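You operate a simulated robot arm through the tools that you are given. There is no shell and no other tool. Be economical: measure what you need, move in short steps, check, and stop when the job is done.

You are at the controls of a simulated two-armed robot. One attempt, no reset.

Task
Take the grey rag from the left end of the table and lay it out flat on the wooden bench top.

It is judged by the outcome, as a careful person would: the job done as asked, and still so three seconds after it is handed in. It fails if anything else is knocked over, pushed out of place, dropped, spilled or broken.

Robot
Two 6-joint arms with two-finger parallel grippers on one trunk, on a base that drives. Base frame: it is fixed to the floor where the robot stands at the start and does not move with it; the origin is under the middle of the robot, x ahead of it, y to its left, z up; the surface under the hand at the start is at about z = 880. Lengths are in mm, angles in rad, forces in N, time in s.
The left shoulder is at the start at [50, 170, 1141], the right one opposite. Each reaches about 1092 mm from its shoulder. Places, roughly: grey rag [700, -100, 900]; wooden bench top [2200, -2000, 900]. Payload 1.57 kg a hand.
The TCP of each hand is the grasp point between the finger pads, 30 mm short of the fingertips. In the tool frame z runs along the fingers and y along their closing line. Largest opening 80 mm; finger width 17, thickness 12; the body of the gripper, 40 by 82 mm, starts 80 mm behind the TCP.
Orientation is told as [roll, pitch, yaw] about the base's x, y, z axes, in that order, counted from this pose: with the fingers straight down and closing along the base's y, the tool's x points along the base's -x, its y along +y and its z along -z.

Tools
- The arms move only by the tool apply_moves. It takes "left_deltas", "right_deltas" or both (then of equal length, played together; a hand with none holds still); each is a list of rows, each a list of 3 entries, a list of its own where there are three numbers: the gripper command, from -1 (shut) to 1 (fully open), values between in proportion, then the shift along the tool's x, y, z in mm, then the turn, a rotation vector about the tool's x, y, z in rad. In form: [[grip, [dx, dy, dz], [ax, ay, az]], ...]. A call has 1 to 20 rows; each row shifts and turns the commanded pose from where the row before left it, along the tool's axes as they then stand. A row lasts 0.2 s, in which the tool goes at most 50 mm and 0.15 rad; a call with a longer step from one row to the next is refused whole, and so is a gripper value outside its range. Where a pose cannot be reached the arm comes as near as it can. A force on the tool above 40 N (or 10 N above the force at the start of the call, whichever is more), or a blocked arm, ends the call early, and 0.2 s more pass. The fingers move at their own pace (about 45 mm/s each) and stop on an object; they squeeze with about 34 N. The grip force told is the motor's: it shows also when the fingers shut on nothing. Time passes only in rows, and 0.2 s behind the last, so rows that do not move let the fingers close. The reply holds the time, the measured pose of the TCP, the force on the tool along the base axes, the opening and the grip force, in the units named above and with some noise, with the torque about the TCP (base axes, N m) and any sound that the robot's microphone picked up, and new pictures: "show" is both (left out), scene, wrist or none (wrist: the cameras of the hands that moved).
- Cameras (640 x 400 px; columns grow to the right, rows downward): "scene" is now at [33.8, -19, 1708.6]; the picture's right is [-0.24, -0.97, 0.00], its down [-0.75, 0.18, -0.63] and it looks along [0.61, -0.15, -0.78] (base axes); focal length 277 px, centre (320, 200). "left" rides on the left gripper at [72, 7, -122] in its tool frame; the picture's right is [-0.09, 1.00, 0.00], its down [-0.84, -0.08, -0.54] and it looks along [-0.54, -0.05, 0.84] (tool axes); focal length 238 px, centre (320, 200). "right" rides on the right gripper at [72, -7, -122] in its tool frame; the picture's right is [0.09, 1.00, 0.00], its down [-0.84, 0.08, -0.54] and it looks along [-0.54, 0.05, 0.84] (tool axes); focal length 238 px, centre (320, 200). There is no depth. A picture from a camera that has moved, and an enlarged one, comes with that camera's place and axes in the base frame and with its lens.
- lift_body(by): slides the trunk up (or, below 0, down) by that many mm; the arms and the scene camera ride with it, the base frame stays. It gives what a move gives, with no picture.
- roll_base(legs): drives the robot by 1 to 6 legs, each [ahead, left, turn to the left] in mm, mm and rad, along the robot's own axes; the way and the turn of a leg run together, so that a leg with both is an arc; at most 1500 mm and 3.142 rad a leg. The arms and the cameras ride along, it lands a little off, and it stops where it bumps. It gives what a move gives, and a new picture of the scene camera.
- aim_head(pan, tilt): turns the head with the scene camera to pan (to the left, within 1.501 rad either way) and tilt (down, from -0.506 to 1.204), counted from straight ahead of the robot. It gives what a move gives, and a new picture of the scene camera.
- zoom(camera, box): a new picture of the part [left, top, right, bottom] of that camera's present view, enlarged. The clock stands still meanwhile.
- hand_in(): hands the job in; it is judged then, once.

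Go step by step. Nothing tells you exact positions but the pictures and the camera data: compare them with the known pose of the tool, close in by small moves and look again before you grip or let go. The budget is 120 turns and 260 pictures, counting those below and the enlarged ones. Unless the task says otherwise, let go and move clear before handing in, and close with one line.

The tools are called after "Call:" as a command line: name --argument value ..., lists and objects as JSON in quotes. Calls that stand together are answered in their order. apply_moves: Moves the arms, as the interface text tells. Its arguments: {"type":"object","properties":{"left_deltas":{"type":"array","items":{"type":"array"}},"right_deltas":{"type":"array","items":{"type":"array"}},"show":{"type":"string","enum":["both","scene","wrist","none"]}},"required":[]} The other tools are called the same way: lift_body (by) slides the trunk up or down; roll_base (legs) drives the base; aim_head (pan, tilt) turns the head that bears the scene camera; zoom (camera, box) takes an enlarged picture of a part of a camera's view; hand_in () hands the job in.

At the start:

```text
clock: 0.0
left_tool_pos: [428.8, 59.6, 1032.1]
left_tcp_rot: [0.098, 0.059, -0.33]
left_contact_force: [0.3, -0.5, 0.3]
left_moment: [-0.02, 0.02, 0.0]
left_finger_gap: 80.4
left_grasp_force: 0.0
right_tool_pos: [662.5, -423.9, 1031.0]
right_tcp_rot: [-0.001, 0.001, 0.001]
right_contact_force: [-0.5, 1.1, 0.4]
right_moment: [0.01, 0.0, -0.02]
right_finger_gap: 80.1
right_grasp_force: 0.0
trunk travel left (down, up): [-756.0, 214.0]
robot x, y, heading: [0.2, -2.7, 0.0]
head pan, tilt: [-0.239, 0.888]
```

scene: 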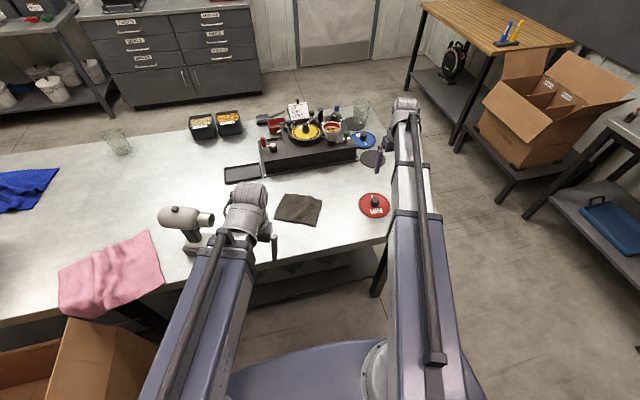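
right: 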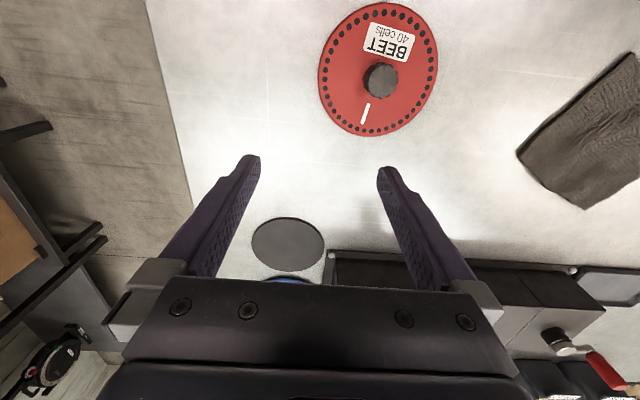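
left: 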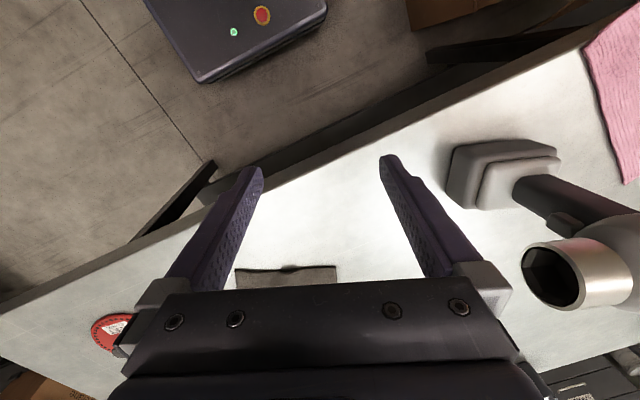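

The grey rag lies at about [665, -90, 880], between the two arms, and the wooden bench is beyond on the right. I'll look closely at both first.

Call:
zoom --camera "scene" --box '[220, 160, 420, 285]'

Call:
zoom --camera "scene" --box '[400, 0, 640, 150]'

Call:
zoom --camera "right" --box '[480, 30, 640, 230]'

```text
3.20 times, centred on (320, 222) of scene
camera zoom: at [33.8, -19.0, 1708.6], right [-0.24, -0.97, 0.0], down [-0.75, 0.18, -0.63], along [0.61, -0.15, -0.78], focal length 887 px, centre (320, 128)
```

zoom: 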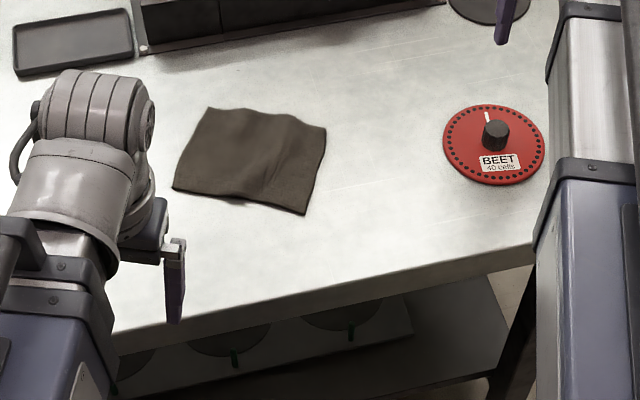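

```text
2.67 times, centred on (520, 75) of scene
camera zoom: at [33.8, -19.0, 1708.6], right [-0.24, -0.97, 0.0], down [-0.75, 0.18, -0.63], along [0.61, -0.15, -0.78], focal length 739 px, centre (-213, 533)
```

zoom: 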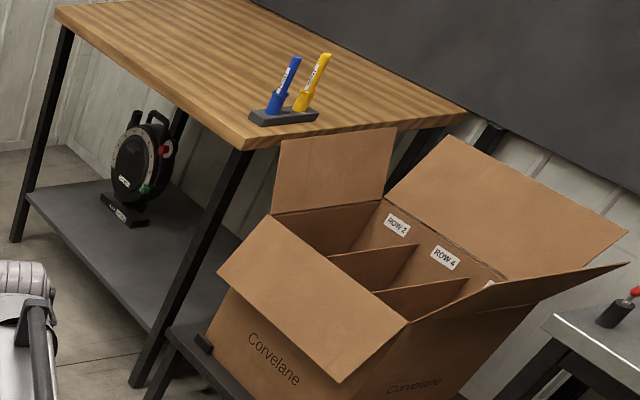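

```text
2.00 times, centred on (560, 130) of right
camera zoom: at [590.4, -429.5, 1152.3], right [-0.09, 1.0, 0.0], down [0.84, 0.08, 0.54], along [0.54, 0.05, -0.84], focal length 477 px, centre (-160, 340)
```

zoom: 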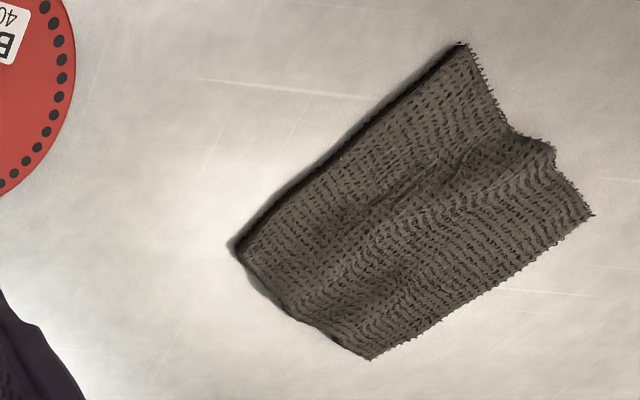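

The rag measures about 150 x 124 mm, with its near edge running from C[565,-133] to D[634,4]. I'll grip that edge with both hands, left near D and right near C, starting with the left hand above its corner.

Call:
apply_moves --left_deltas '[[0.0, [0, 0, 0], [0.047, -0.033, 0.0685]], [0.0, [0, 0, 0], [0.047, -0.033, 0.0685]], [0.0, [-44, 4, 0], [0, 0, 0]], [0.0, [-44, 4, 0], [0, 0, 0]], [0.0, [-44, 4, 0], [0, 0, 0]], [0.0, [-44, 4, 0], [0, 0, 0]], [0.0, [-44, 5, 0], [0, 0, 0]]]'

```text
clock: 1.6
left_tool_pos: [650.0, -27.3, 1030.6]
left_tcp_rot: [-0.003, 0.001, -0.47]
left_contact_force: [-0.4, 0.2, -0.6]
left_moment: [0.01, 0.02, 0.01]
left_finger_gap: 40.0
left_grasp_force: 0.0
left hand out of reach, approached as far as the arm can: row 1, 2
right_tool_pos: [663.5, -424.0, 1030.2]
right_tcp_rot: [0.001, 0.001, 0.0]
right_contact_force: [0.8, 0.1, 0.4]
right_moment: [-0.04, 0.02, 0.0]
right_finger_gap: 79.8
right_grasp_force: 0.0
trunk travel left (down, up): [-756.0, 214.0]
robot x, y, heading: [1.1, 2.9, 0.002]
head pan, tilt: [-0.239, 0.888]
camera scene: at [34.8, -19.4, 1708.5], right [-0.24, -0.97, 0.0], down [-0.75, 0.18, -0.63], along [0.61, -0.15, -0.78], focal length 277 px, centre (320, 200)
camera left: at [588.6, 12.2, 1150.5], right [0.53, 0.85, 0.0], down [0.71, -0.45, 0.54], along [0.46, -0.29, -0.84], focal length 238 px, centre (320, 200)
```

scene: 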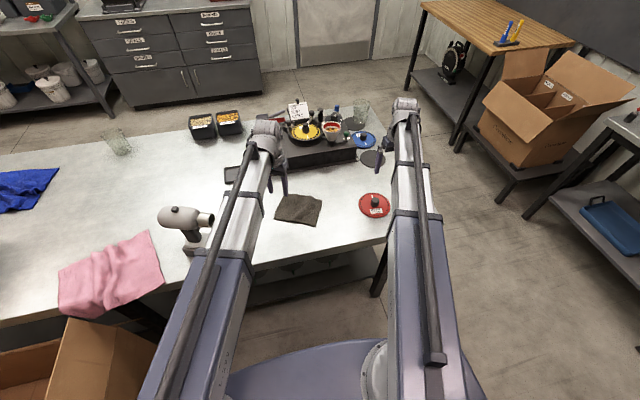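
left: 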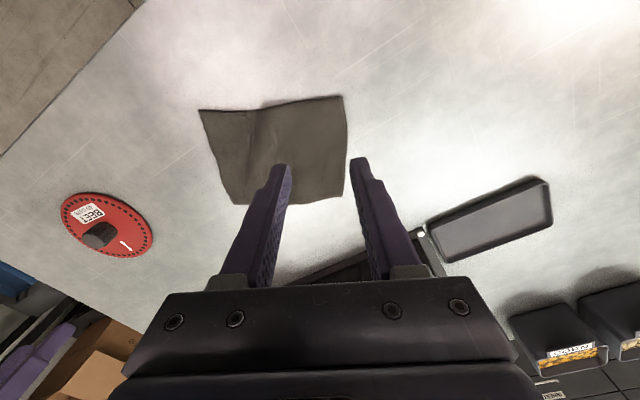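

Both pictures agree on the corners: C[566,-131], D[637,7], A[746,-51], B[678,-185]. I'll fine-position the left hand and bring the right hand partway toward its corner.

Call:
apply_moves --left_deltas '[[0.0, [14.8, 2.6, 0], [0, 0, 0]], [0.0, [0, 0, 30], [0, 0, 0]], [0.0, [0, 0, 30], [0, 0, 0]], [0.0, [0, 0, 0], [0, 0, 0]], [0.0, [0, 0, 0], [0, 0, 0]], [0.0, [0, 0, 0], [0, 0, 0]], [0.0, [0, 0, 0], [0, 0, 0]], [0.0, [0, 0, 0], [0, 0, 0]], [0.0, [0, 0, 0], [0, 0, 0]]]' --right_deltas '[[0.0, [0, 0, 0], [0, 0, 0.1175]], [0.0, [0, 0, 0], [0, 0, 0.1175]], [0.0, [0, 0, 0], [0, 0, 0.1175]], [0.0, [0, 0, 0], [0, 0, 0.1175]], [0.0, [29.6, 34.1, 0], [0, 0, 0]], [0.0, [29.6, 34.1, 0], [0, 0, 0]], [0.0, [29.6, 34.1, 0], [0, 0, 0]], [0.0, [29.6, 34.1, 0], [0, 0, 0]], [0.0, [29.6, 34.1, 0], [0, 0, 0]]]'

```text
clock: 3.6
left_tool_pos: [635.2, -17.2, 1031.6]
left_tcp_rot: [-0.002, -0.001, -0.468]
left_contact_force: [-0.7, -0.6, 0.6]
left_moment: [-0.03, 0.02, 0.01]
left_finger_gap: 40.1
left_grasp_force: 0.0
left hand out of reach, approached as far as the arm can: row 2, 3
right_tool_pos: [607.6, -204.1, 1030.8]
right_tcp_rot: [-0.001, 0.0, -0.471]
right_contact_force: [0.8, 0.3, -0.3]
right_moment: [-0.05, 0.02, -0.03]
right_finger_gap: 40.2
right_grasp_force: 0.1
trunk travel left (down, up): [-756.0, 214.0]
robot x, y, heading: [-1.8, 1.4, -0.003]
head pan, tilt: [-0.239, 0.888]
camera scene: at [33.5, -18.2, 1708.6], right [-0.24, -0.97, 0.0], down [-0.75, 0.18, -0.63], along [0.61, -0.15, -0.78], focal length 277 px, centre (320, 200)
camera right: at [539.8, -176.5, 1152.5], right [0.37, 0.93, 0.0], down [0.78, -0.31, 0.54], along [0.5, -0.2, -0.84], focal length 238 px, centre (320, 200)
camera left: at [574.5, 23.2, 1151.0], right [0.53, 0.85, 0.0], down [0.71, -0.45, 0.54], along [0.46, -0.29, -0.84], focal length 238 px, centre (320, 200)
```

scene: 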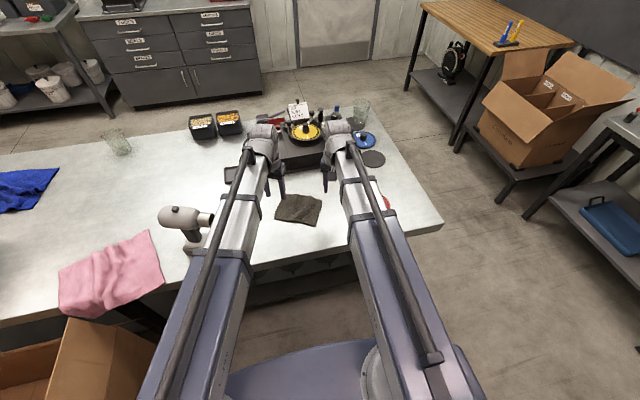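
right: 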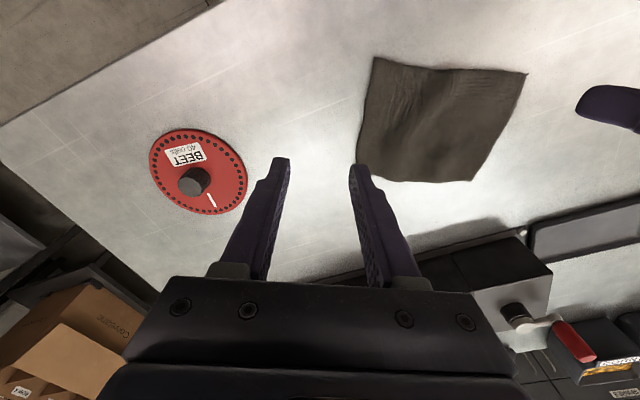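
left: 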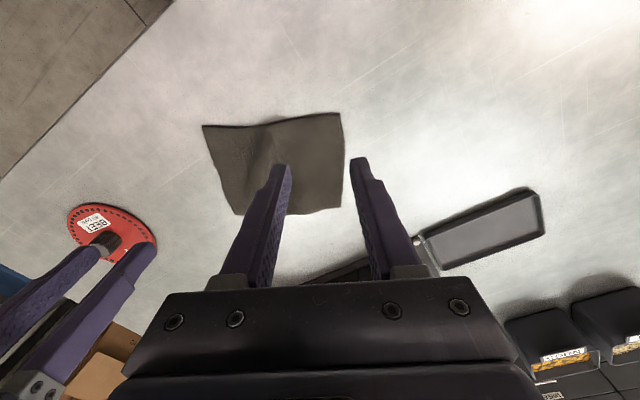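

The left hand would not go lower with this arm shape, so I'll use the trunk to descend. First the right hand moves to its corner at the same height.

Call:
apply_moves --right_deltas '[[0.0, [19, 23, 0], [0, 0, 0]], [0.0, [19, 23, 0], [0, 0, 0]], [0.0, [20, 22, 0], [0, 0, 0]], [0.0, [0, 0, 0], [0, 0, 0]]]'

```text
clock: 4.6
left_tool_pos: [635.6, -15.7, 1029.9]
left_tcp_rot: [-0.004, 0.001, -0.47]
left_contact_force: [0.5, 0.2, 0.4]
left_moment: [-0.02, 0.01, 0.01]
left_finger_gap: 40.0
left_grasp_force: 0.0
right_tool_pos: [587.0, -119.2, 1031.1]
right_tcp_rot: [0.002, 0.0, -0.469]
right_contact_force: [0.4, -0.1, 0.4]
right_moment: [0.01, 0.0, -0.01]
right_finger_gap: 39.8
right_grasp_force: 0.1
trunk travel left (down, up): [-756.0, 214.0]
robot x, y, heading: [0.6, 3.0, 0.001]
head pan, tilt: [-0.239, 0.888]
camera scene: at [34.0, -19.5, 1708.6], right [-0.24, -0.97, 0.0], down [-0.75, 0.18, -0.63], along [0.61, -0.15, -0.78], focal length 277 px, centre (320, 200)
camera right: at [519.8, -91.2, 1152.2], right [0.37, 0.93, 0.0], down [0.78, -0.31, 0.54], along [0.5, -0.2, -0.84], focal length 238 px, centre (320, 200)
```

scene: 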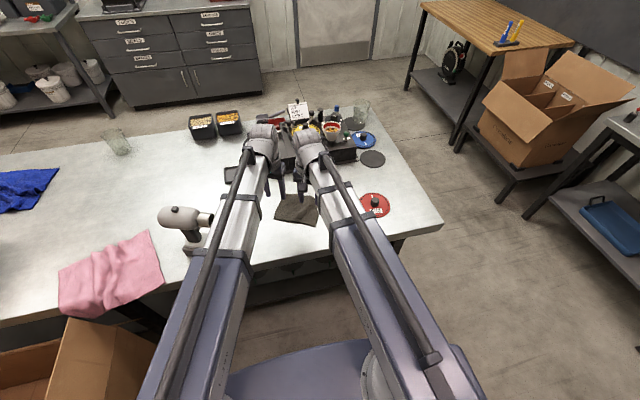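
right: 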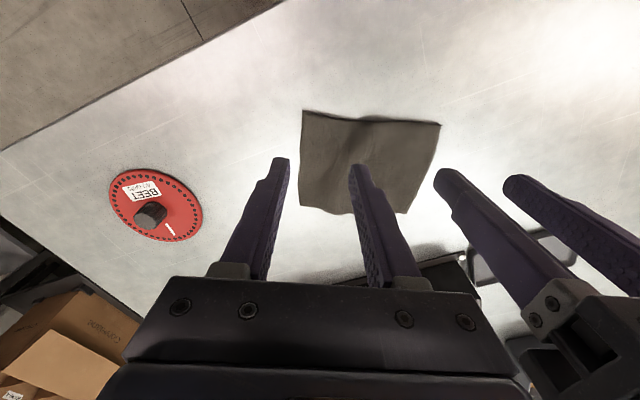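

Both hands are over the near corners. I'll lower the trunk so the fingertips come just above the cloth.

Call:
lift_body --by -105

Call:
zoom --camera "left" --box '[120, 60, 520, 310]'

Call:
zoom --camera "right" --box '[120, 60, 520, 310]'

```text
clock: 6.0
left_tool_pos: [635.9, -16.0, 925.9]
left_tcp_rot: [-0.003, -0.002, -0.469]
left_contact_force: [0.4, -0.6, 0.3]
left_moment: [0.02, 0.01, 0.0]
left_finger_gap: 40.2
left_grasp_force: 0.0
right_tool_pos: [587.6, -118.4, 924.4]
right_tcp_rot: [-0.001, 0.0, -0.47]
right_contact_force: [0.4, 0.0, 0.2]
right_moment: [0.0, 0.01, -0.03]
right_finger_gap: 39.8
right_grasp_force: 0.1
trunk travel left (down, up): [-651.0, 319.0]
robot x, y, heading: [0.8, 0.1, 0.002]
head pan, tilt: [-0.239, 0.888]
```

```text
1.60 times, centred on (320, 185) of left
camera zoom: at [574.6, 22.8, 1046.0], right [0.53, 0.85, 0.0], down [0.71, -0.45, 0.54], along [0.46, -0.29, -0.84], focal length 381 px, centre (320, 224)
```

zoom: 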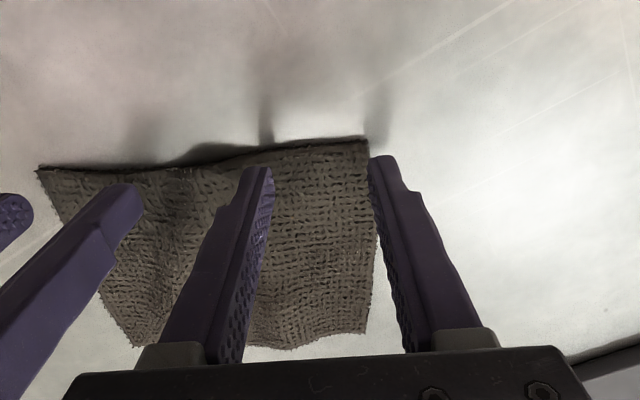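

```text
1.60 times, centred on (320, 185) of right
camera zoom: at [519.6, -91.2, 1047.4], right [0.37, 0.93, 0.0], down [0.78, -0.31, 0.54], along [0.5, -0.2, -0.84], focal length 381 px, centre (320, 224)
```

zoom: 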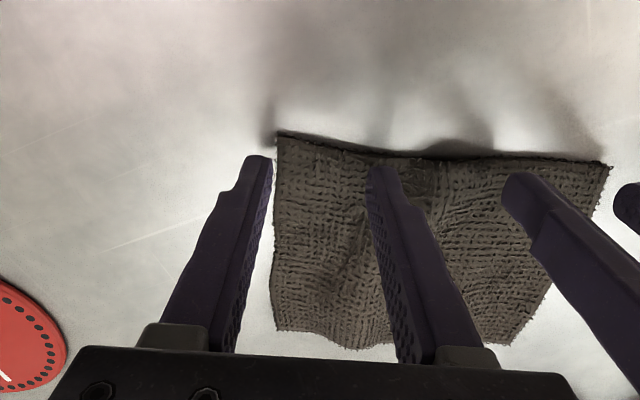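

The outer fingers are just off the side edges, so I'll narrow both openings to about 25 mm. Then I'll go down gently until I feel contact.

Call:
apply_moves --left_deltas '[[-0.375, [0, 0, 0], [0, 0, 0]], [-0.375, [0, 0, 5], [0, 0, 0]], [-0.375, [0, 0, 4], [0, 0, 0]], [-0.375, [0, 0, 2], [0, 0, 0]]]' --right_deltas '[[-0.375, [0, 0, 0], [0, 0, 0]], [-0.375, [0, 0, 4], [0, 0, 0]], [-0.375, [0, 0, 4], [0, 0, 0]], [-0.375, [0, 0, 2], [0, 0, 0]]]' --show "wrist"

```text
clock: 7.0
left_tool_pos: [636.2, -15.9, 925.5]
left_tcp_rot: [-0.004, -0.001, -0.471]
left_contact_force: [-0.4, 0.1, 0.6]
left_moment: [0.01, 0.0, -0.01]
left_finger_gap: 25.0
left_grasp_force: 0.0
left hand out of reach, approached as far as the arm can: row 2, 3
right_tool_pos: [587.2, -117.2, 924.9]
right_tcp_rot: [0.0, 0.0, -0.469]
right_contact_force: [0.0, 0.3, 0.2]
right_moment: [-0.01, -0.01, -0.01]
right_finger_gap: 24.8
right_grasp_force: 0.1
right hand out of reach, approached as far as the arm can: row 2, 3
trunk travel left (down, up): [-651.0, 319.0]
robot x, y, heading: [0.2, -0.9, -0.002]
head pan, tilt: [-0.239, 0.888]
camera right: at [519.7, -91.2, 1047.3], right [0.37, 0.93, 0.0], down [0.78, -0.31, 0.54], along [0.5, -0.2, -0.84], focal length 238 px, centre (320, 200)
camera left: at [574.8, 22.8, 1045.9], right [0.53, 0.85, 0.0], down [0.71, -0.45, 0.54], along [0.46, -0.29, -0.84], focal length 238 px, centre (320, 200)
```

right: 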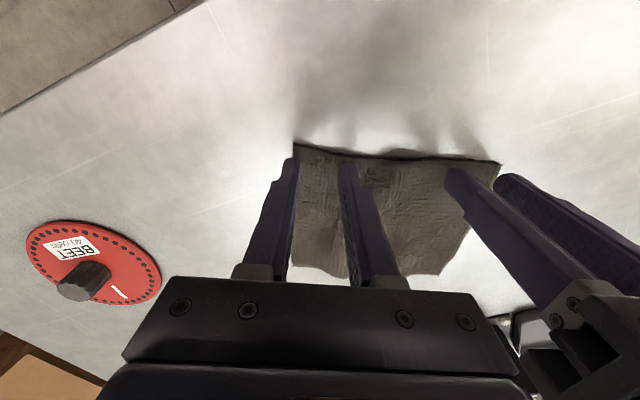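
left: 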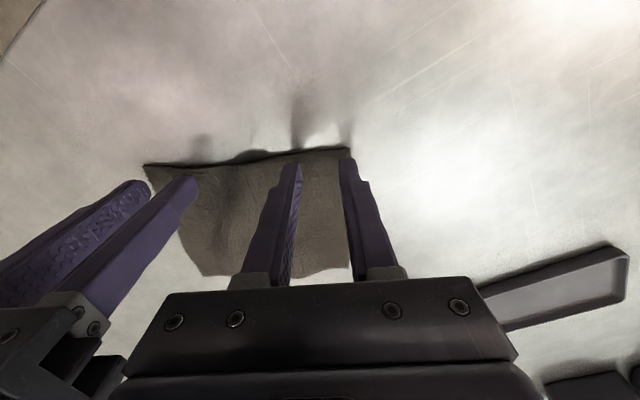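

Both hands sit correctly at the corners, but only the trunk can take them lower. I'll lower it to contact in small steps.

Call:
lift_body --by -12

```text
clock: 7.6
left_tool_pos: [634.5, -16.8, 914.0]
left_tcp_rot: [-0.002, -0.001, -0.469]
left_contact_force: [-0.3, -0.1, 3.2]
left_moment: [-0.01, 0.02, 0.04]
left_finger_gap: 24.9
left_grasp_force: 0.1
right_tool_pos: [587.1, -118.9, 913.1]
right_tcp_rot: [0.0, 0.001, -0.468]
right_contact_force: [0.0, -0.2, 2.9]
right_moment: [0.05, 0.02, 0.01]
right_finger_gap: 24.8
right_grasp_force: 0.0
trunk travel left (down, up): [-639.0, 331.0]
robot x, y, heading: [-2.7, 0.8, 0.001]
head pan, tilt: [-0.239, 0.888]
```

Light contact of 3 N on both hands. I'll press 1 mm more and close both.

Call:
lift_body --by -1.2

Call:
apply_moves --left_deltas '[[-0.6, [0, 0, 0], [0, 0, 0]], [-0.8, [0, 0, 0], [0, 0, 0]], [-1, [0, 0, 0], [0, 0, 0]], [-1, [0, 0, 0], [0, 0, 0]], [-1, [0, 0, 0], [0, 0, 0]]]' --right_deltas '[[-0.6, [0, 0, 0], [0, 0, 0]], [-0.8, [0, 0, 0], [0, 0, 0]], [-1, [0, 0, 0], [0, 0, 0]], [-1, [0, 0, 0], [0, 0, 0]], [-1, [0, 0, 0], [0, 0, 0]]]' --show "wrist"

```text
clock: 8.1
left_tool_pos: [635.9, -16.1, 912.5]
left_tcp_rot: [-0.002, -0.002, -0.469]
left_contact_force: [2.1, -0.5, 10.6]
left_moment: [-0.06, -0.08, 0.01]
left_finger_gap: 24.6
left_grasp_force: 0.1
right_tool_pos: [586.5, -118.9, 913.1]
right_tcp_rot: [0.0, -0.002, -0.47]
right_contact_force: [0.5, 0.5, 7.1]
right_moment: [0.05, -0.09, -0.01]
right_finger_gap: 24.9
right_grasp_force: 0.2
trunk travel left (down, up): [-638.0, 332.0]
robot x, y, heading: [0.1, -2.5, 0.001]
head pan, tilt: [-0.239, 0.888]
```

```text
clock: 9.3
left_tool_pos: [635.5, -16.5, 912.6]
left_tcp_rot: [-0.004, -0.002, -0.47]
left_contact_force: [-2.5, -4.6, 9.8]
left_moment: [-0.11, 0.05, -0.01]
left_finger_gap: 3.1
left_grasp_force: 24.2
right_tool_pos: [587.0, -117.7, 913.0]
right_tcp_rot: [-0.001, -0.001, -0.468]
right_contact_force: [0.6, 4.2, 6.4]
right_moment: [0.09, -0.06, 0.05]
right_finger_gap: 3.1
right_grasp_force: 24.5
trunk travel left (down, up): [-638.0, 332.0]
robot x, y, heading: [-1.9, -1.5, 0.002]
head pan, tilt: [-0.239, 0.888]
camera right: at [518.7, -91.0, 1034.7], right [0.37, 0.93, 0.0], down [0.78, -0.31, 0.54], along [0.5, -0.2, -0.84], focal length 238 px, centre (320, 200)
camera left: at [573.7, 22.8, 1033.4], right [0.53, 0.85, 0.0], down [0.71, -0.45, 0.54], along [0.46, -0.29, -0.84], focal length 238 px, centre (320, 200)
```

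right: 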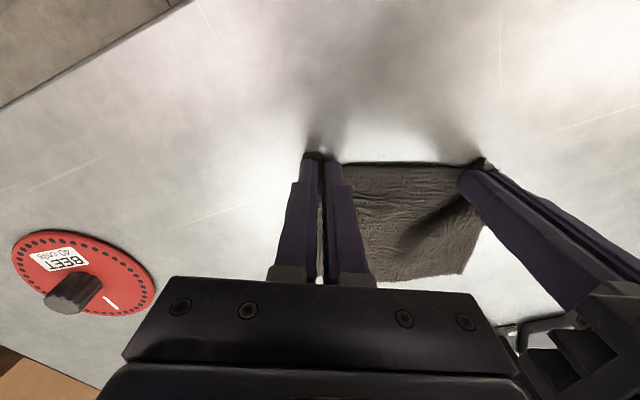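
left: 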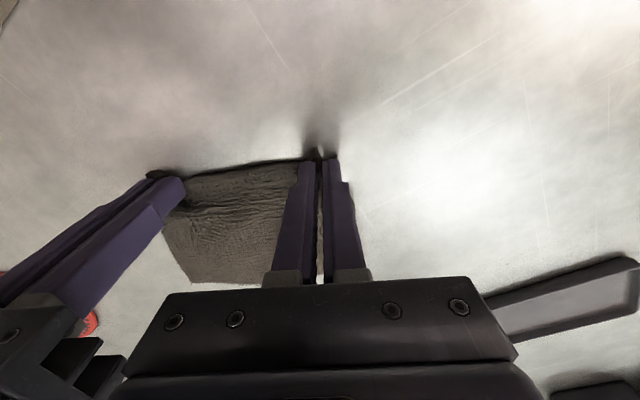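

Both hands closed on cloth with a 3 mm gap each. I'll lift and see whether it comes along.

Call:
lift_body --by 40

Call:
lift_body --by 210

Call:
apply_moves --left_deltas '[[-1, [0, 0, 0], [0, 0, 0]]]' --right_deltas '[[-1, [0, 0, 0], [0, 0, 0]]]'

```text
clock: 10.1
left_tool_pos: [636.2, -16.6, 952.5]
left_tcp_rot: [-0.004, -0.001, -0.47]
left_contact_force: [-0.8, -3.5, -0.1]
left_moment: [-0.02, 0.06, -0.07]
left_finger_gap: 3.1
left_grasp_force: 24.0
right_tool_pos: [587.6, -118.3, 953.1]
right_tcp_rot: [0.0, 0.001, -0.47]
right_contact_force: [1.0, 1.8, -0.3]
right_moment: [0.08, -0.02, 0.05]
right_finger_gap: 2.5
right_grasp_force: 23.6
trunk travel left (down, up): [-678.0, 292.0]
robot x, y, heading: [0.6, 0.1, 0.0]
head pan, tilt: [-0.239, 0.888]
```

```text
clock: 12.4
left_tool_pos: [635.8, -17.1, 1162.5]
left_tcp_rot: [-0.002, -0.001, -0.47]
left_contact_force: [-1.5, -3.7, -0.8]
left_moment: [-0.09, 0.07, -0.03]
left_finger_gap: 3.2
left_grasp_force: 24.4
right_tool_pos: [587.1, -118.5, 1162.5]
right_tcp_rot: [0.0, 0.0, -0.471]
right_contact_force: [0.4, 2.4, -0.5]
right_moment: [0.05, -0.02, 0.04]
right_finger_gap: 2.3
right_grasp_force: 23.6
trunk travel left (down, up): [-888.0, 82.0]
robot x, y, heading: [-0.3, 1.0, -0.001]
head pan, tilt: [-0.239, 0.888]
```

```text
clock: 12.8
left_tool_pos: [636.4, -17.0, 1161.8]
left_tcp_rot: [-0.004, -0.002, -0.469]
left_contact_force: [-1.6, -2.8, 0.3]
left_moment: [-0.05, 0.02, -0.05]
left_finger_gap: 3.1
left_grasp_force: 25.0
right_tool_pos: [586.8, -118.1, 1161.1]
right_tcp_rot: [0.001, 0.0, -0.47]
right_contact_force: [1.2, 2.6, 0.2]
right_moment: [0.05, -0.03, 0.02]
right_finger_gap: 2.4
right_grasp_force: 23.6
trunk travel left (down, up): [-888.0, 82.0]
robot x, y, heading: [1.0, -0.6, -0.0]
head pan, tilt: [-0.239, 0.888]
camera scene: at [33.8, -19.0, 1840.3], right [-0.24, -0.97, 0.0], down [-0.75, 0.18, -0.63], along [0.61, -0.15, -0.78], focal length 277 px, centre (320, 200)
camera right: at [519.8, -91.2, 1284.1], right [0.37, 0.93, 0.0], down [0.78, -0.31, 0.54], along [0.5, -0.2, -0.84], focal length 238 px, centre (320, 200)
camera left: at [574.8, 22.8, 1282.7], right [0.53, 0.85, 0.0], down [0.71, -0.45, 0.54], along [0.46, -0.29, -0.84], focal length 238 px, centre (320, 200)
```

scene: 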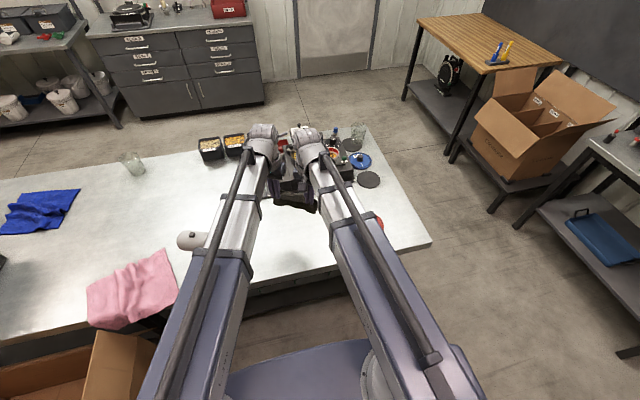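
right: 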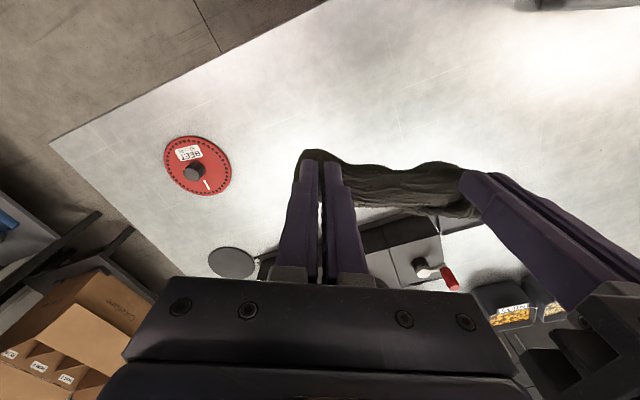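
left: 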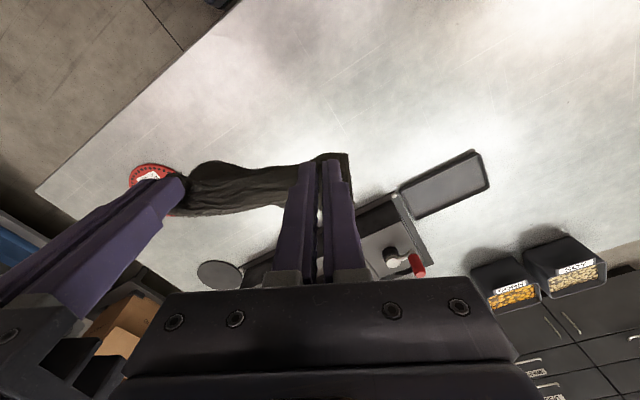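

The rag hangs between the hands. I'll look to the right to plan the drive.

Call:
aim_head --pan -1.2 --tilt 0.6

Call:
aim_head --pan -0.7 --tilt 0.45

```text
clock: 14.0
left_tool_pos: [636.4, -16.2, 1161.7]
left_tcp_rot: [-0.003, -0.004, -0.468]
left_contact_force: [-0.7, -2.1, 0.1]
left_moment: [-0.07, 0.03, -0.08]
left_finger_gap: 3.4
left_grasp_force: 24.3
right_tool_pos: [587.2, -119.4, 1162.2]
right_tcp_rot: [-0.001, -0.002, -0.469]
right_contact_force: [1.3, 2.4, 1.1]
right_moment: [0.08, -0.03, 0.02]
right_finger_gap: 2.2
right_grasp_force: 23.5
trunk travel left (down, up): [-888.0, 82.0]
robot x, y, heading: [-1.2, 0.8, 0.0]
head pan, tilt: [-1.201, 0.6]
camera scene: at [-8.1, -83.3, 1864.2], right [-0.93, -0.36, 0.0], down [-0.2, 0.53, -0.82], along [0.3, -0.77, -0.57], focal length 277 px, centre (320, 200)
```

scene: 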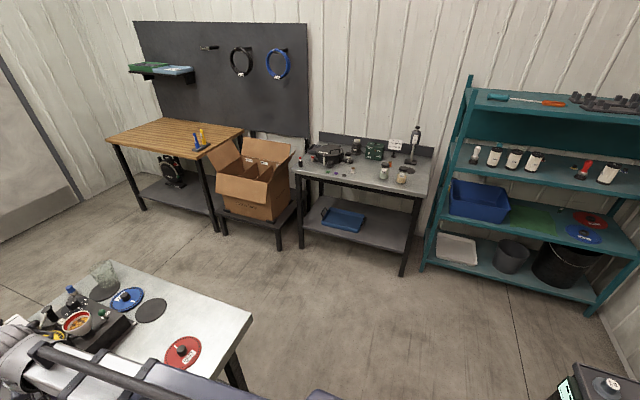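

```text
clock: 14.9
left_tool_pos: [635.9, -15.7, 1163.2]
left_tcp_rot: [-0.004, -0.002, -0.471]
left_contact_force: [-0.9, -2.2, -0.1]
left_moment: [-0.06, -0.01, -0.09]
left_finger_gap: 3.0
left_grasp_force: 24.2
right_tool_pos: [586.4, -118.0, 1162.7]
right_tcp_rot: [0.001, 0.0, -0.47]
right_contact_force: [0.9, 2.7, -0.3]
right_moment: [0.05, -0.02, 0.03]
right_finger_gap: 2.7
right_grasp_force: 23.6
trunk travel left (down, up): [-888.0, 82.0]
robot x, y, heading: [-1.0, 2.3, -0.003]
head pan, tilt: [-0.7, 0.45]
camera scene: at [30.1, -60.2, 1877.8], right [-0.64, -0.76, 0.0], down [-0.33, 0.28, -0.9], along [0.69, -0.58, -0.44], focal length 277 px, centre (320, 200)
```

scene: 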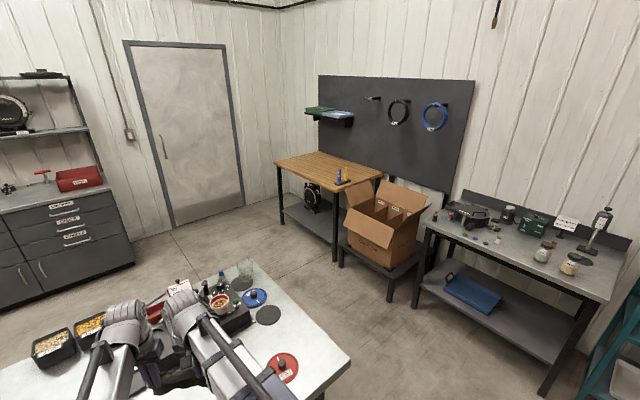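

The corridor between the table's right end (y≈-590) and the box and benches (y≈-1500) is clear. I'll sidestep right to y≈-1050 first.

Call:
roll_base --legs '[[0, -1050, 0]]'

```text
clock: 20.2
left_tool_pos: [633.3, -1043.0, 1161.5]
left_tcp_rot: [-0.004, 0.0, -0.472]
left_contact_force: [-0.8, -2.5, 0.4]
left_moment: [0.0, 0.04, -0.08]
left_finger_gap: 3.2
left_grasp_force: 24.1
right_tool_pos: [584.1, -1144.2, 1161.6]
right_tcp_rot: [0.0, 0.001, -0.472]
right_contact_force: [0.9, 1.7, 0.1]
right_moment: [0.1, -0.03, 0.01]
right_finger_gap: 2.5
right_grasp_force: 24.1
trunk travel left (down, up): [-888.0, 82.0]
robot x, y, heading: [0.9, -1024.3, -0.001]
head pan, tilt: [-0.7, 0.45]
camera scene: at [28.4, -1085.2, 1877.8], right [-0.65, -0.76, 0.0], down [-0.33, 0.28, -0.9], along [0.69, -0.58, -0.44], focal length 277 px, centre (320, 200)
```

scene: 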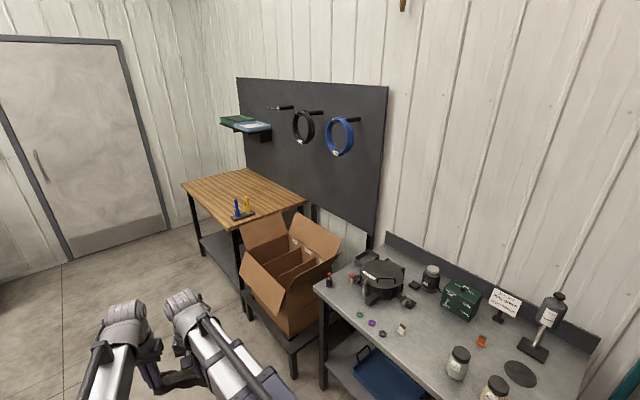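

The way ahead is clear, with the box and bench edges at about y≈-1640. I'll drive ahead 1400 mm first and look again.

Call:
roll_base --legs '[[1400, 0, 0]]'

Call:
aim_head --pan -0.9 --tilt 0.7

```text
clock: 27.3
left_tool_pos: [2054.0, -1027.4, 1162.9]
left_tcp_rot: [-0.003, 0.0, -0.457]
left_contact_force: [-1.9, -2.0, -1.0]
left_moment: [-0.06, 0.03, -0.07]
left_finger_gap: 3.2
left_grasp_force: 24.7
right_tool_pos: [2007.0, -1130.3, 1162.2]
right_tcp_rot: [0.0, 0.001, -0.458]
right_contact_force: [1.3, 2.0, 0.3]
right_moment: [0.07, -0.02, 0.03]
right_finger_gap: 2.7
right_grasp_force: 24.7
trunk travel left (down, up): [-888.0, 82.0]
robot x, y, heading: [1420.1, -1019.1, 0.013]
head pan, tilt: [-0.7, 0.45]
camera scene: at [1449.8, -1077.9, 1877.8], right [-0.64, -0.77, 0.0], down [-0.34, 0.28, -0.9], along [0.7, -0.57, -0.44], focal length 277 px, centre (320, 200)
```

scene: 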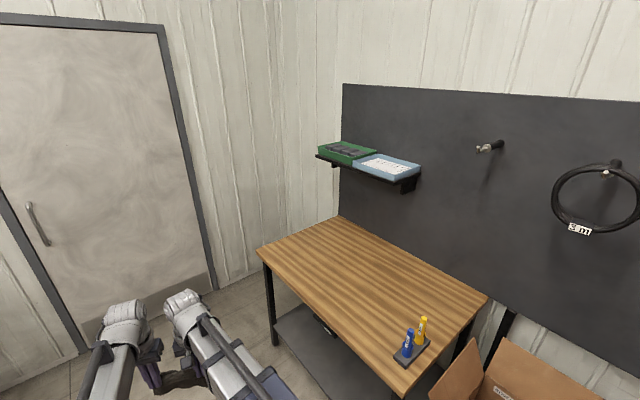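

```text
clock: 28.1
left_tool_pos: [2054.2, -1026.9, 1163.0]
left_tcp_rot: [-0.004, 0.0, -0.459]
left_contact_force: [-0.3, -2.1, -0.7]
left_moment: [-0.05, 0.02, -0.07]
left_finger_gap: 3.1
left_grasp_force: 24.7
right_tool_pos: [2006.3, -1129.4, 1163.1]
right_tcp_rot: [0.0, -0.001, -0.459]
right_contact_force: [1.0, 2.1, 0.5]
right_moment: [0.08, 0.0, -0.02]
right_finger_gap: 2.3
right_grasp_force: 23.3
trunk travel left (down, up): [-888.0, 82.0]
robot x, y, heading: [1417.8, -1020.2, 0.01]
head pan, tilt: [-0.901, 0.7]
camera scene: at [1431.9, -1085.4, 1855.7], right [-0.78, -0.63, 0.0], down [-0.41, 0.5, -0.77], along [0.48, -0.59, -0.64], focal length 277 px, centre (320, 200)
```

scene: 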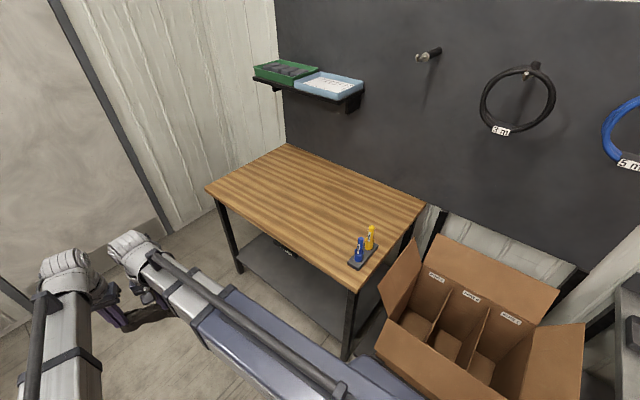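

The bench top spans about x 1700–2730 and y -1635 to -2310, with the screwdriver stand near its right front corner. I'll drive to x≈2200 and turn right to face it.

Call:
roll_base --legs '[[780, 0, 0], [0, 0, -1.581]]'

Call:
aim_head --pan 0.0 --tilt 0.9

```text
clock: 36.2
left_tool_pos: [2176.0, -1645.8, 1162.6]
left_tcp_rot: [-0.003, -0.003, -2.061]
left_contact_force: [-0.1, -0.2, 0.1]
left_moment: [0.03, 0.04, 0.05]
left_finger_gap: 2.3
left_grasp_force: 24.2
right_tool_pos: [2073.3, -1594.6, 1162.1]
right_tcp_rot: [0.002, 0.0, -2.062]
right_contact_force: [0.9, 0.9, -0.7]
right_moment: [-0.03, -0.01, 0.05]
right_finger_gap: 2.5
right_grasp_force: 23.9
trunk travel left (down, up): [-888.0, 82.0]
robot x, y, heading: [2202.0, -1011.7, -1.591]
head pan, tilt: [-0.901, 0.7]
camera scene: at [2136.7, -1022.8, 1855.6], right [-0.61, 0.8, 0.0], down [0.51, 0.39, -0.76], along [-0.61, -0.46, -0.64], focal length 277 px, centre (320, 200)
```

scene: 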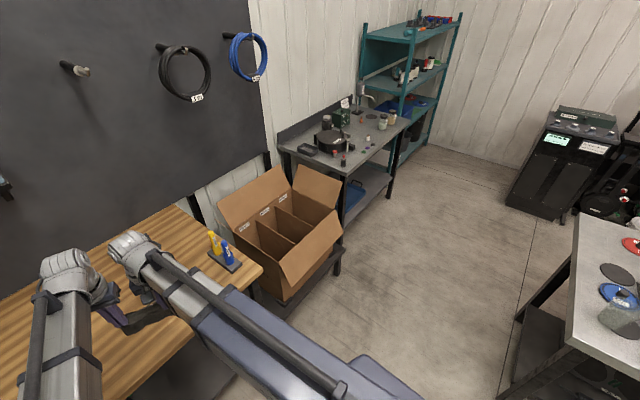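

```text
clock: 37.4
left_tool_pos: [2174.4, -1645.7, 1162.3]
left_tcp_rot: [-0.004, -0.002, -2.062]
left_contact_force: [-0.8, 0.4, -0.1]
left_moment: [0.04, 0.02, 0.06]
left_finger_gap: 2.5
left_grasp_force: 23.5
right_tool_pos: [2075.0, -1594.9, 1161.7]
right_tcp_rot: [-0.001, 0.001, -2.063]
right_contact_force: [0.1, -1.0, -0.5]
right_moment: [0.0, -0.02, 0.05]
right_finger_gap: 2.7
right_grasp_force: 24.0
trunk travel left (down, up): [-888.0, 82.0]
robot x, y, heading: [2202.0, -1008.8, -1.588]
head pan, tilt: [0.0, 0.901]
camera scene: at [2202.9, -1046.9, 1839.5], right [-1.0, 0.02, 0.0], down [0.02, 0.78, -0.62], along [-0.01, -0.62, -0.78], focal length 277 px, centre (320, 200)
```

scene: 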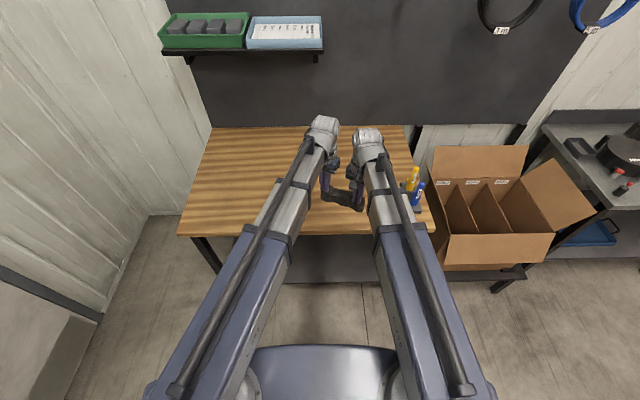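

The robot now faces the bench. I'll check that both hands still hold the rag.

Call:
zoom --camera "left" --box '[0, 0, 640, 400]'

Call:
zoom --camera "right" --box '[0, 0, 640, 400]'

Call:
zoom --camera "scene" --box '[280, 130, 440, 230]'

```text
1.00 times, centred on (320, 200) of left (not enlarged: the box is as wide or as high as the picture)
camera zoom: at [2214.7, -1585.2, 1282.7], right [0.84, -0.55, 0.0], down [-0.46, -0.7, 0.54], along [-0.3, -0.45, -0.84], focal length 238 px, centre (320, 200)
```

zoom: 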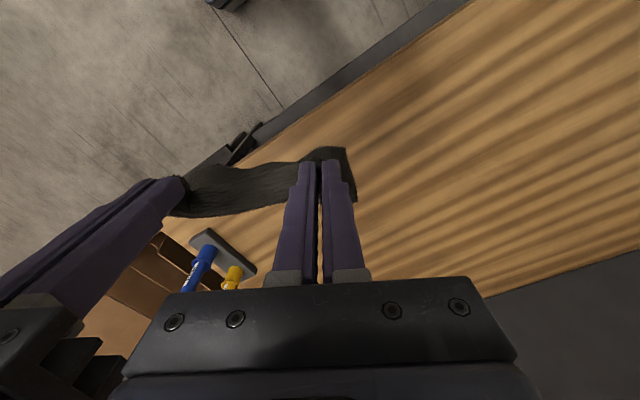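

```text
1.00 times, centred on (320, 200) of right (not enlarged: the box is as wide or as high as the picture)
camera zoom: at [2101.4, -1527.9, 1284.1], right [0.92, -0.39, 0.0], down [-0.33, -0.77, 0.54], along [-0.21, -0.5, -0.84], focal length 238 px, centre (320, 200)
```

zoom: 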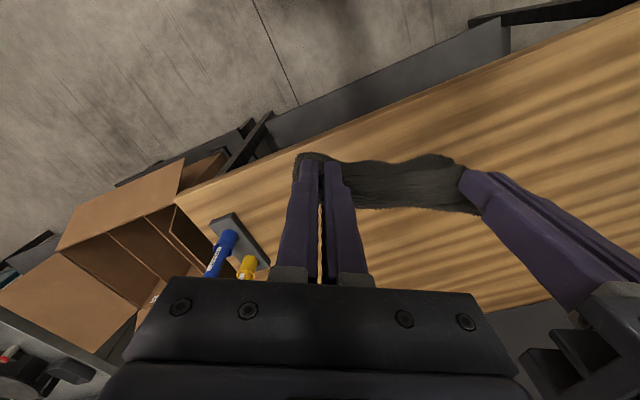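

```text
4.00 times, centred on (360, 180) of scene
camera zoom: at [2202.9, -1046.9, 1839.5], right [-1.0, 0.02, 0.0], down [0.02, 0.78, -0.62], along [-0.01, -0.62, -0.78], focal length 1109 px, centre (160, 280)
```

zoom: 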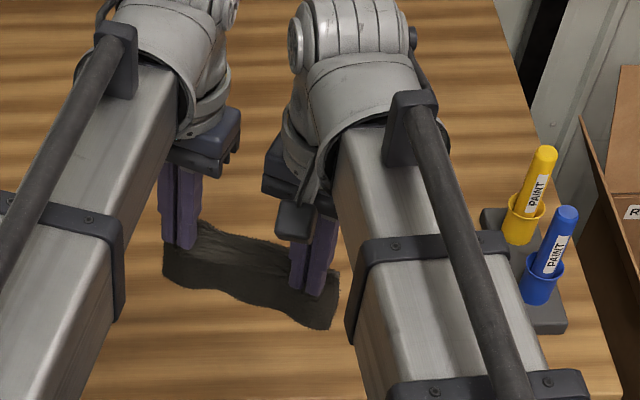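

The rag is still held at both corners, and the two paint markers stand well to the right. I'll move a little left and forward so the rag comes over the middle of the bench.

Call:
roll_base --legs '[[140, 120, 0]]'

Call:
apply_moves --left_deltas '[[-1, [-24, 12, 0], [0, 0, 0]], [-1, [-24, 12, 0], [0, 0, 0]], [-1, [-24, 12, 0], [0, 0, 0]], [-1, [0, 0, 0], [0, 0, 0]]]' --right_deltas '[[-1, [-24, 12, 0], [0, 0, 0]], [-1, [-24, 12, 0], [0, 0, 0]], [-1, [-24, 12, 0], [0, 0, 0]], [-1, [0, 0, 0], [0, 0, 0]]]'

```text
clock: 38.9
left_tool_pos: [2294.5, -1788.6, 1161.4]
left_tcp_rot: [-0.003, 0.001, -2.056]
left_contact_force: [-0.3, 0.4, -0.1]
left_moment: [0.03, 0.05, 0.02]
left_finger_gap: 2.6
left_grasp_force: 24.1
right_tool_pos: [2194.0, -1737.2, 1162.6]
right_tcp_rot: [-0.001, -0.001, -2.056]
right_contact_force: [0.8, -1.0, -0.8]
right_moment: [0.04, -0.02, 0.06]
right_finger_gap: 2.5
right_grasp_force: 23.8
trunk travel left (down, up): [-888.0, 82.0]
robot x, y, heading: [2318.8, -1151.1, -1.584]
head pan, tilt: [0.0, 0.901]
camera scene: at [2321.0, -1189.6, 1839.4], right [-1.0, 0.02, 0.0], down [0.01, 0.78, -0.62], along [-0.01, -0.62, -0.78], focal length 277 px, centre (320, 200)
```

scene: 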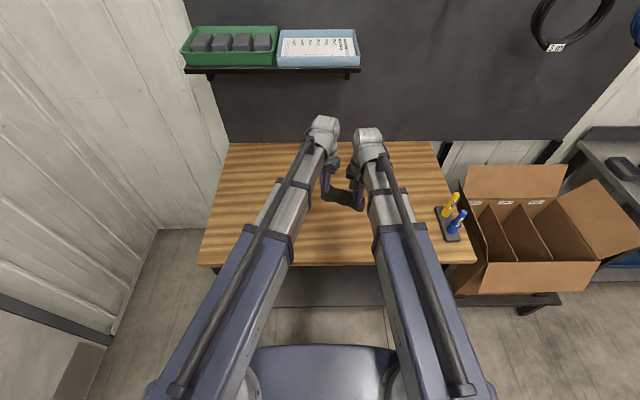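

```text
clock: 39.9
left_tool_pos: [2291.6, -1867.1, 1163.9]
left_tcp_rot: [-0.005, -0.001, -2.056]
left_contact_force: [-0.5, 0.0, -0.4]
left_moment: [0.0, 0.02, 0.02]
left_finger_gap: 2.5
left_grasp_force: 24.0
right_tool_pos: [2190.9, -1817.6, 1163.3]
right_tcp_rot: [-0.001, -0.002, -2.055]
right_contact_force: [1.5, 0.0, 0.2]
right_moment: [-0.05, -0.06, 0.06]
right_finger_gap: 2.3
right_grasp_force: 23.5
trunk travel left (down, up): [-888.0, 82.0]
robot x, y, heading: [2321.5, -1154.3, -1.59]
head pan, tilt: [0.0, 0.901]
camera scene: at [2319.9, -1187.0, 1839.5], right [-1.0, 0.02, 0.0], down [0.01, 0.78, -0.62], along [-0.01, -0.62, -0.78], focal length 277 px, centre (320, 200)
camera right: at [2218.5, -1749.7, 1284.5], right [0.92, -0.38, 0.0], down [-0.32, -0.78, 0.54], along [-0.21, -0.5, -0.84], focal length 238 px, centre (320, 200)
camera left: at [2330.9, -1806.2, 1283.1], right [0.84, -0.55, 0.0], down [-0.46, -0.7, 0.54], along [-0.3, -0.45, -0.84], focal length 238 px, centre (320, 200)
```

scene: 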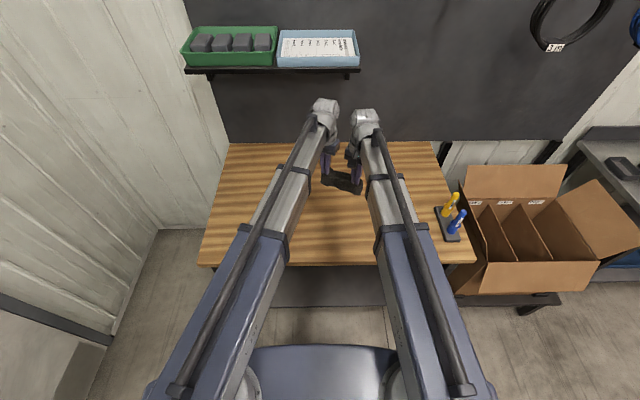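
right: 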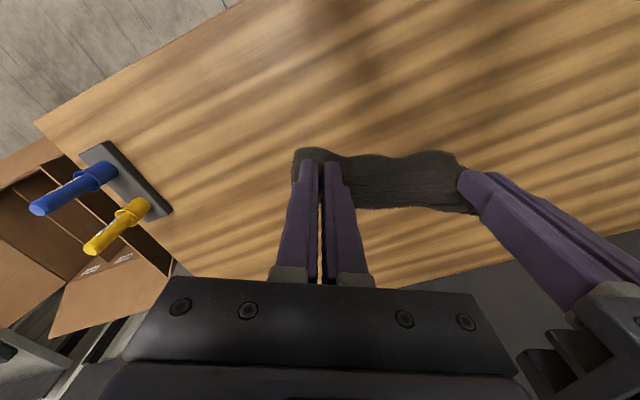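
left: 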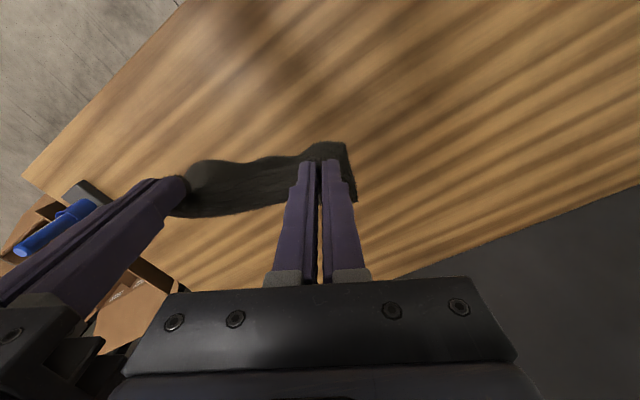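

The rag is over the clear middle of the bench. I'll lower it gradually and watch the cloth.

Call:
lift_body --by -110

Call:
zoom --camera "left" --box '[80, 60, 480, 310]'

Call:
zoom --camera "scene" --box '[260, 100, 420, 200]'

```text
clock: 41.3
left_tool_pos: [2291.3, -1867.3, 1052.5]
left_tcp_rot: [-0.005, -0.001, -2.058]
left_contact_force: [-1.0, 0.8, 0.8]
left_moment: [0.02, 0.02, 0.03]
left_finger_gap: 2.8
left_grasp_force: 23.9
right_tool_pos: [2191.5, -1818.1, 1052.9]
right_tcp_rot: [0.0, -0.002, -2.056]
right_contact_force: [1.8, 0.2, -0.6]
right_moment: [0.02, -0.04, 0.1]
right_finger_gap: 2.1
right_grasp_force: 23.8
trunk travel left (down, up): [-778.0, 192.0]
robot x, y, heading: [2321.9, -1146.2, -1.586]
head pan, tilt: [0.0, 0.901]
```

```text
1.60 times, centred on (280, 185) of left
camera zoom: at [2330.6, -1806.7, 1172.8], right [0.84, -0.55, 0.0], down [-0.46, -0.7, 0.54], along [-0.3, -0.45, -0.84], focal length 381 px, centre (384, 224)
```

zoom: 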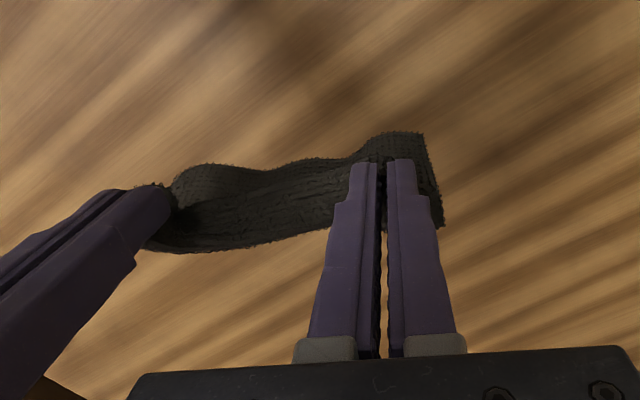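

```text
4.00 times, centred on (340, 150) of scene
camera zoom: at [2319.7, -1187.9, 1729.5], right [-1.0, 0.02, 0.0], down [0.01, 0.78, -0.62], along [-0.01, -0.62, -0.78], focal length 1109 px, centre (240, 400)
```

zoom: 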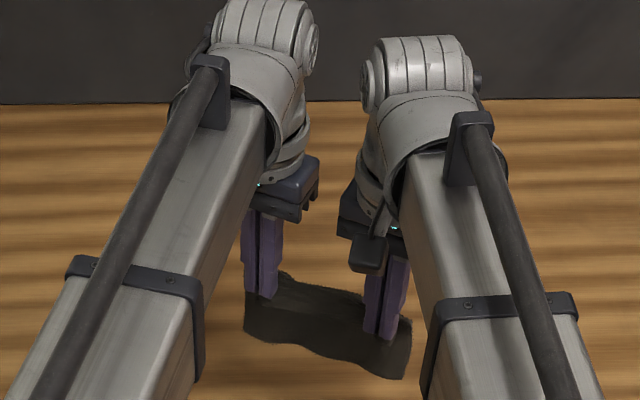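

Call:
lift_body --by -60

Call:
zoom --camera "left" --box '[80, 60, 480, 310]'

Call:
zoom --camera "right" --box '[180, 60, 580, 310]'

```text
clock: 42.3
left_tool_pos: [2290.8, -1868.0, 993.1]
left_tcp_rot: [-0.002, -0.002, -2.055]
left_contact_force: [0.1, 0.2, -0.2]
left_moment: [0.0, 0.04, 0.05]
left_finger_gap: 2.6
left_grasp_force: 24.0
right_tool_pos: [2191.7, -1818.3, 992.5]
right_tcp_rot: [0.0, -0.001, -2.057]
right_contact_force: [0.5, -0.7, -0.1]
right_moment: [-0.02, -0.02, 0.08]
right_finger_gap: 2.3
right_grasp_force: 23.4
trunk travel left (down, up): [-718.0, 252.0]
robot x, y, heading: [2321.3, -1151.6, -1.584]
head pan, tilt: [0.0, 0.901]
```

```text
1.60 times, centred on (280, 185) of left
camera zoom: at [2330.6, -1806.7, 1112.8], right [0.84, -0.55, 0.0], down [-0.46, -0.7, 0.54], along [-0.3, -0.45, -0.84], focal length 381 px, centre (384, 224)
```

zoom: 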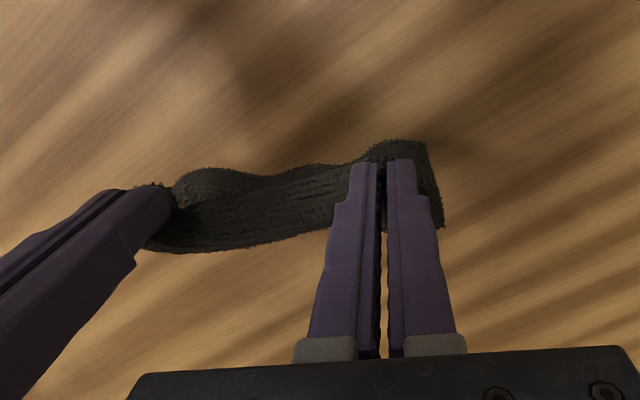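

```text
1.60 times, centred on (380, 185) of right
camera zoom: at [2218.4, -1750.2, 1114.2], right [0.92, -0.38, 0.0], down [-0.32, -0.78, 0.54], along [-0.21, -0.5, -0.84], focal length 381 px, centre (224, 224)
```

zoom: 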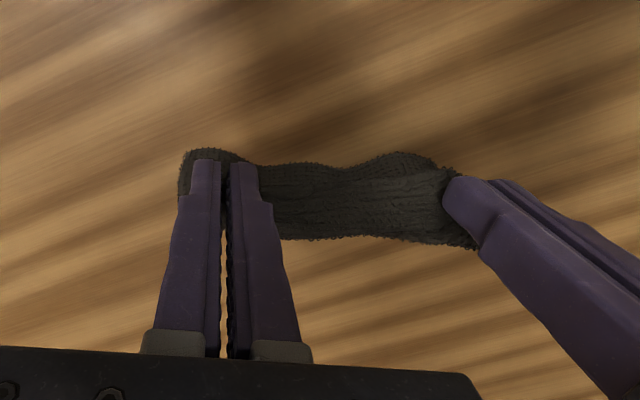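

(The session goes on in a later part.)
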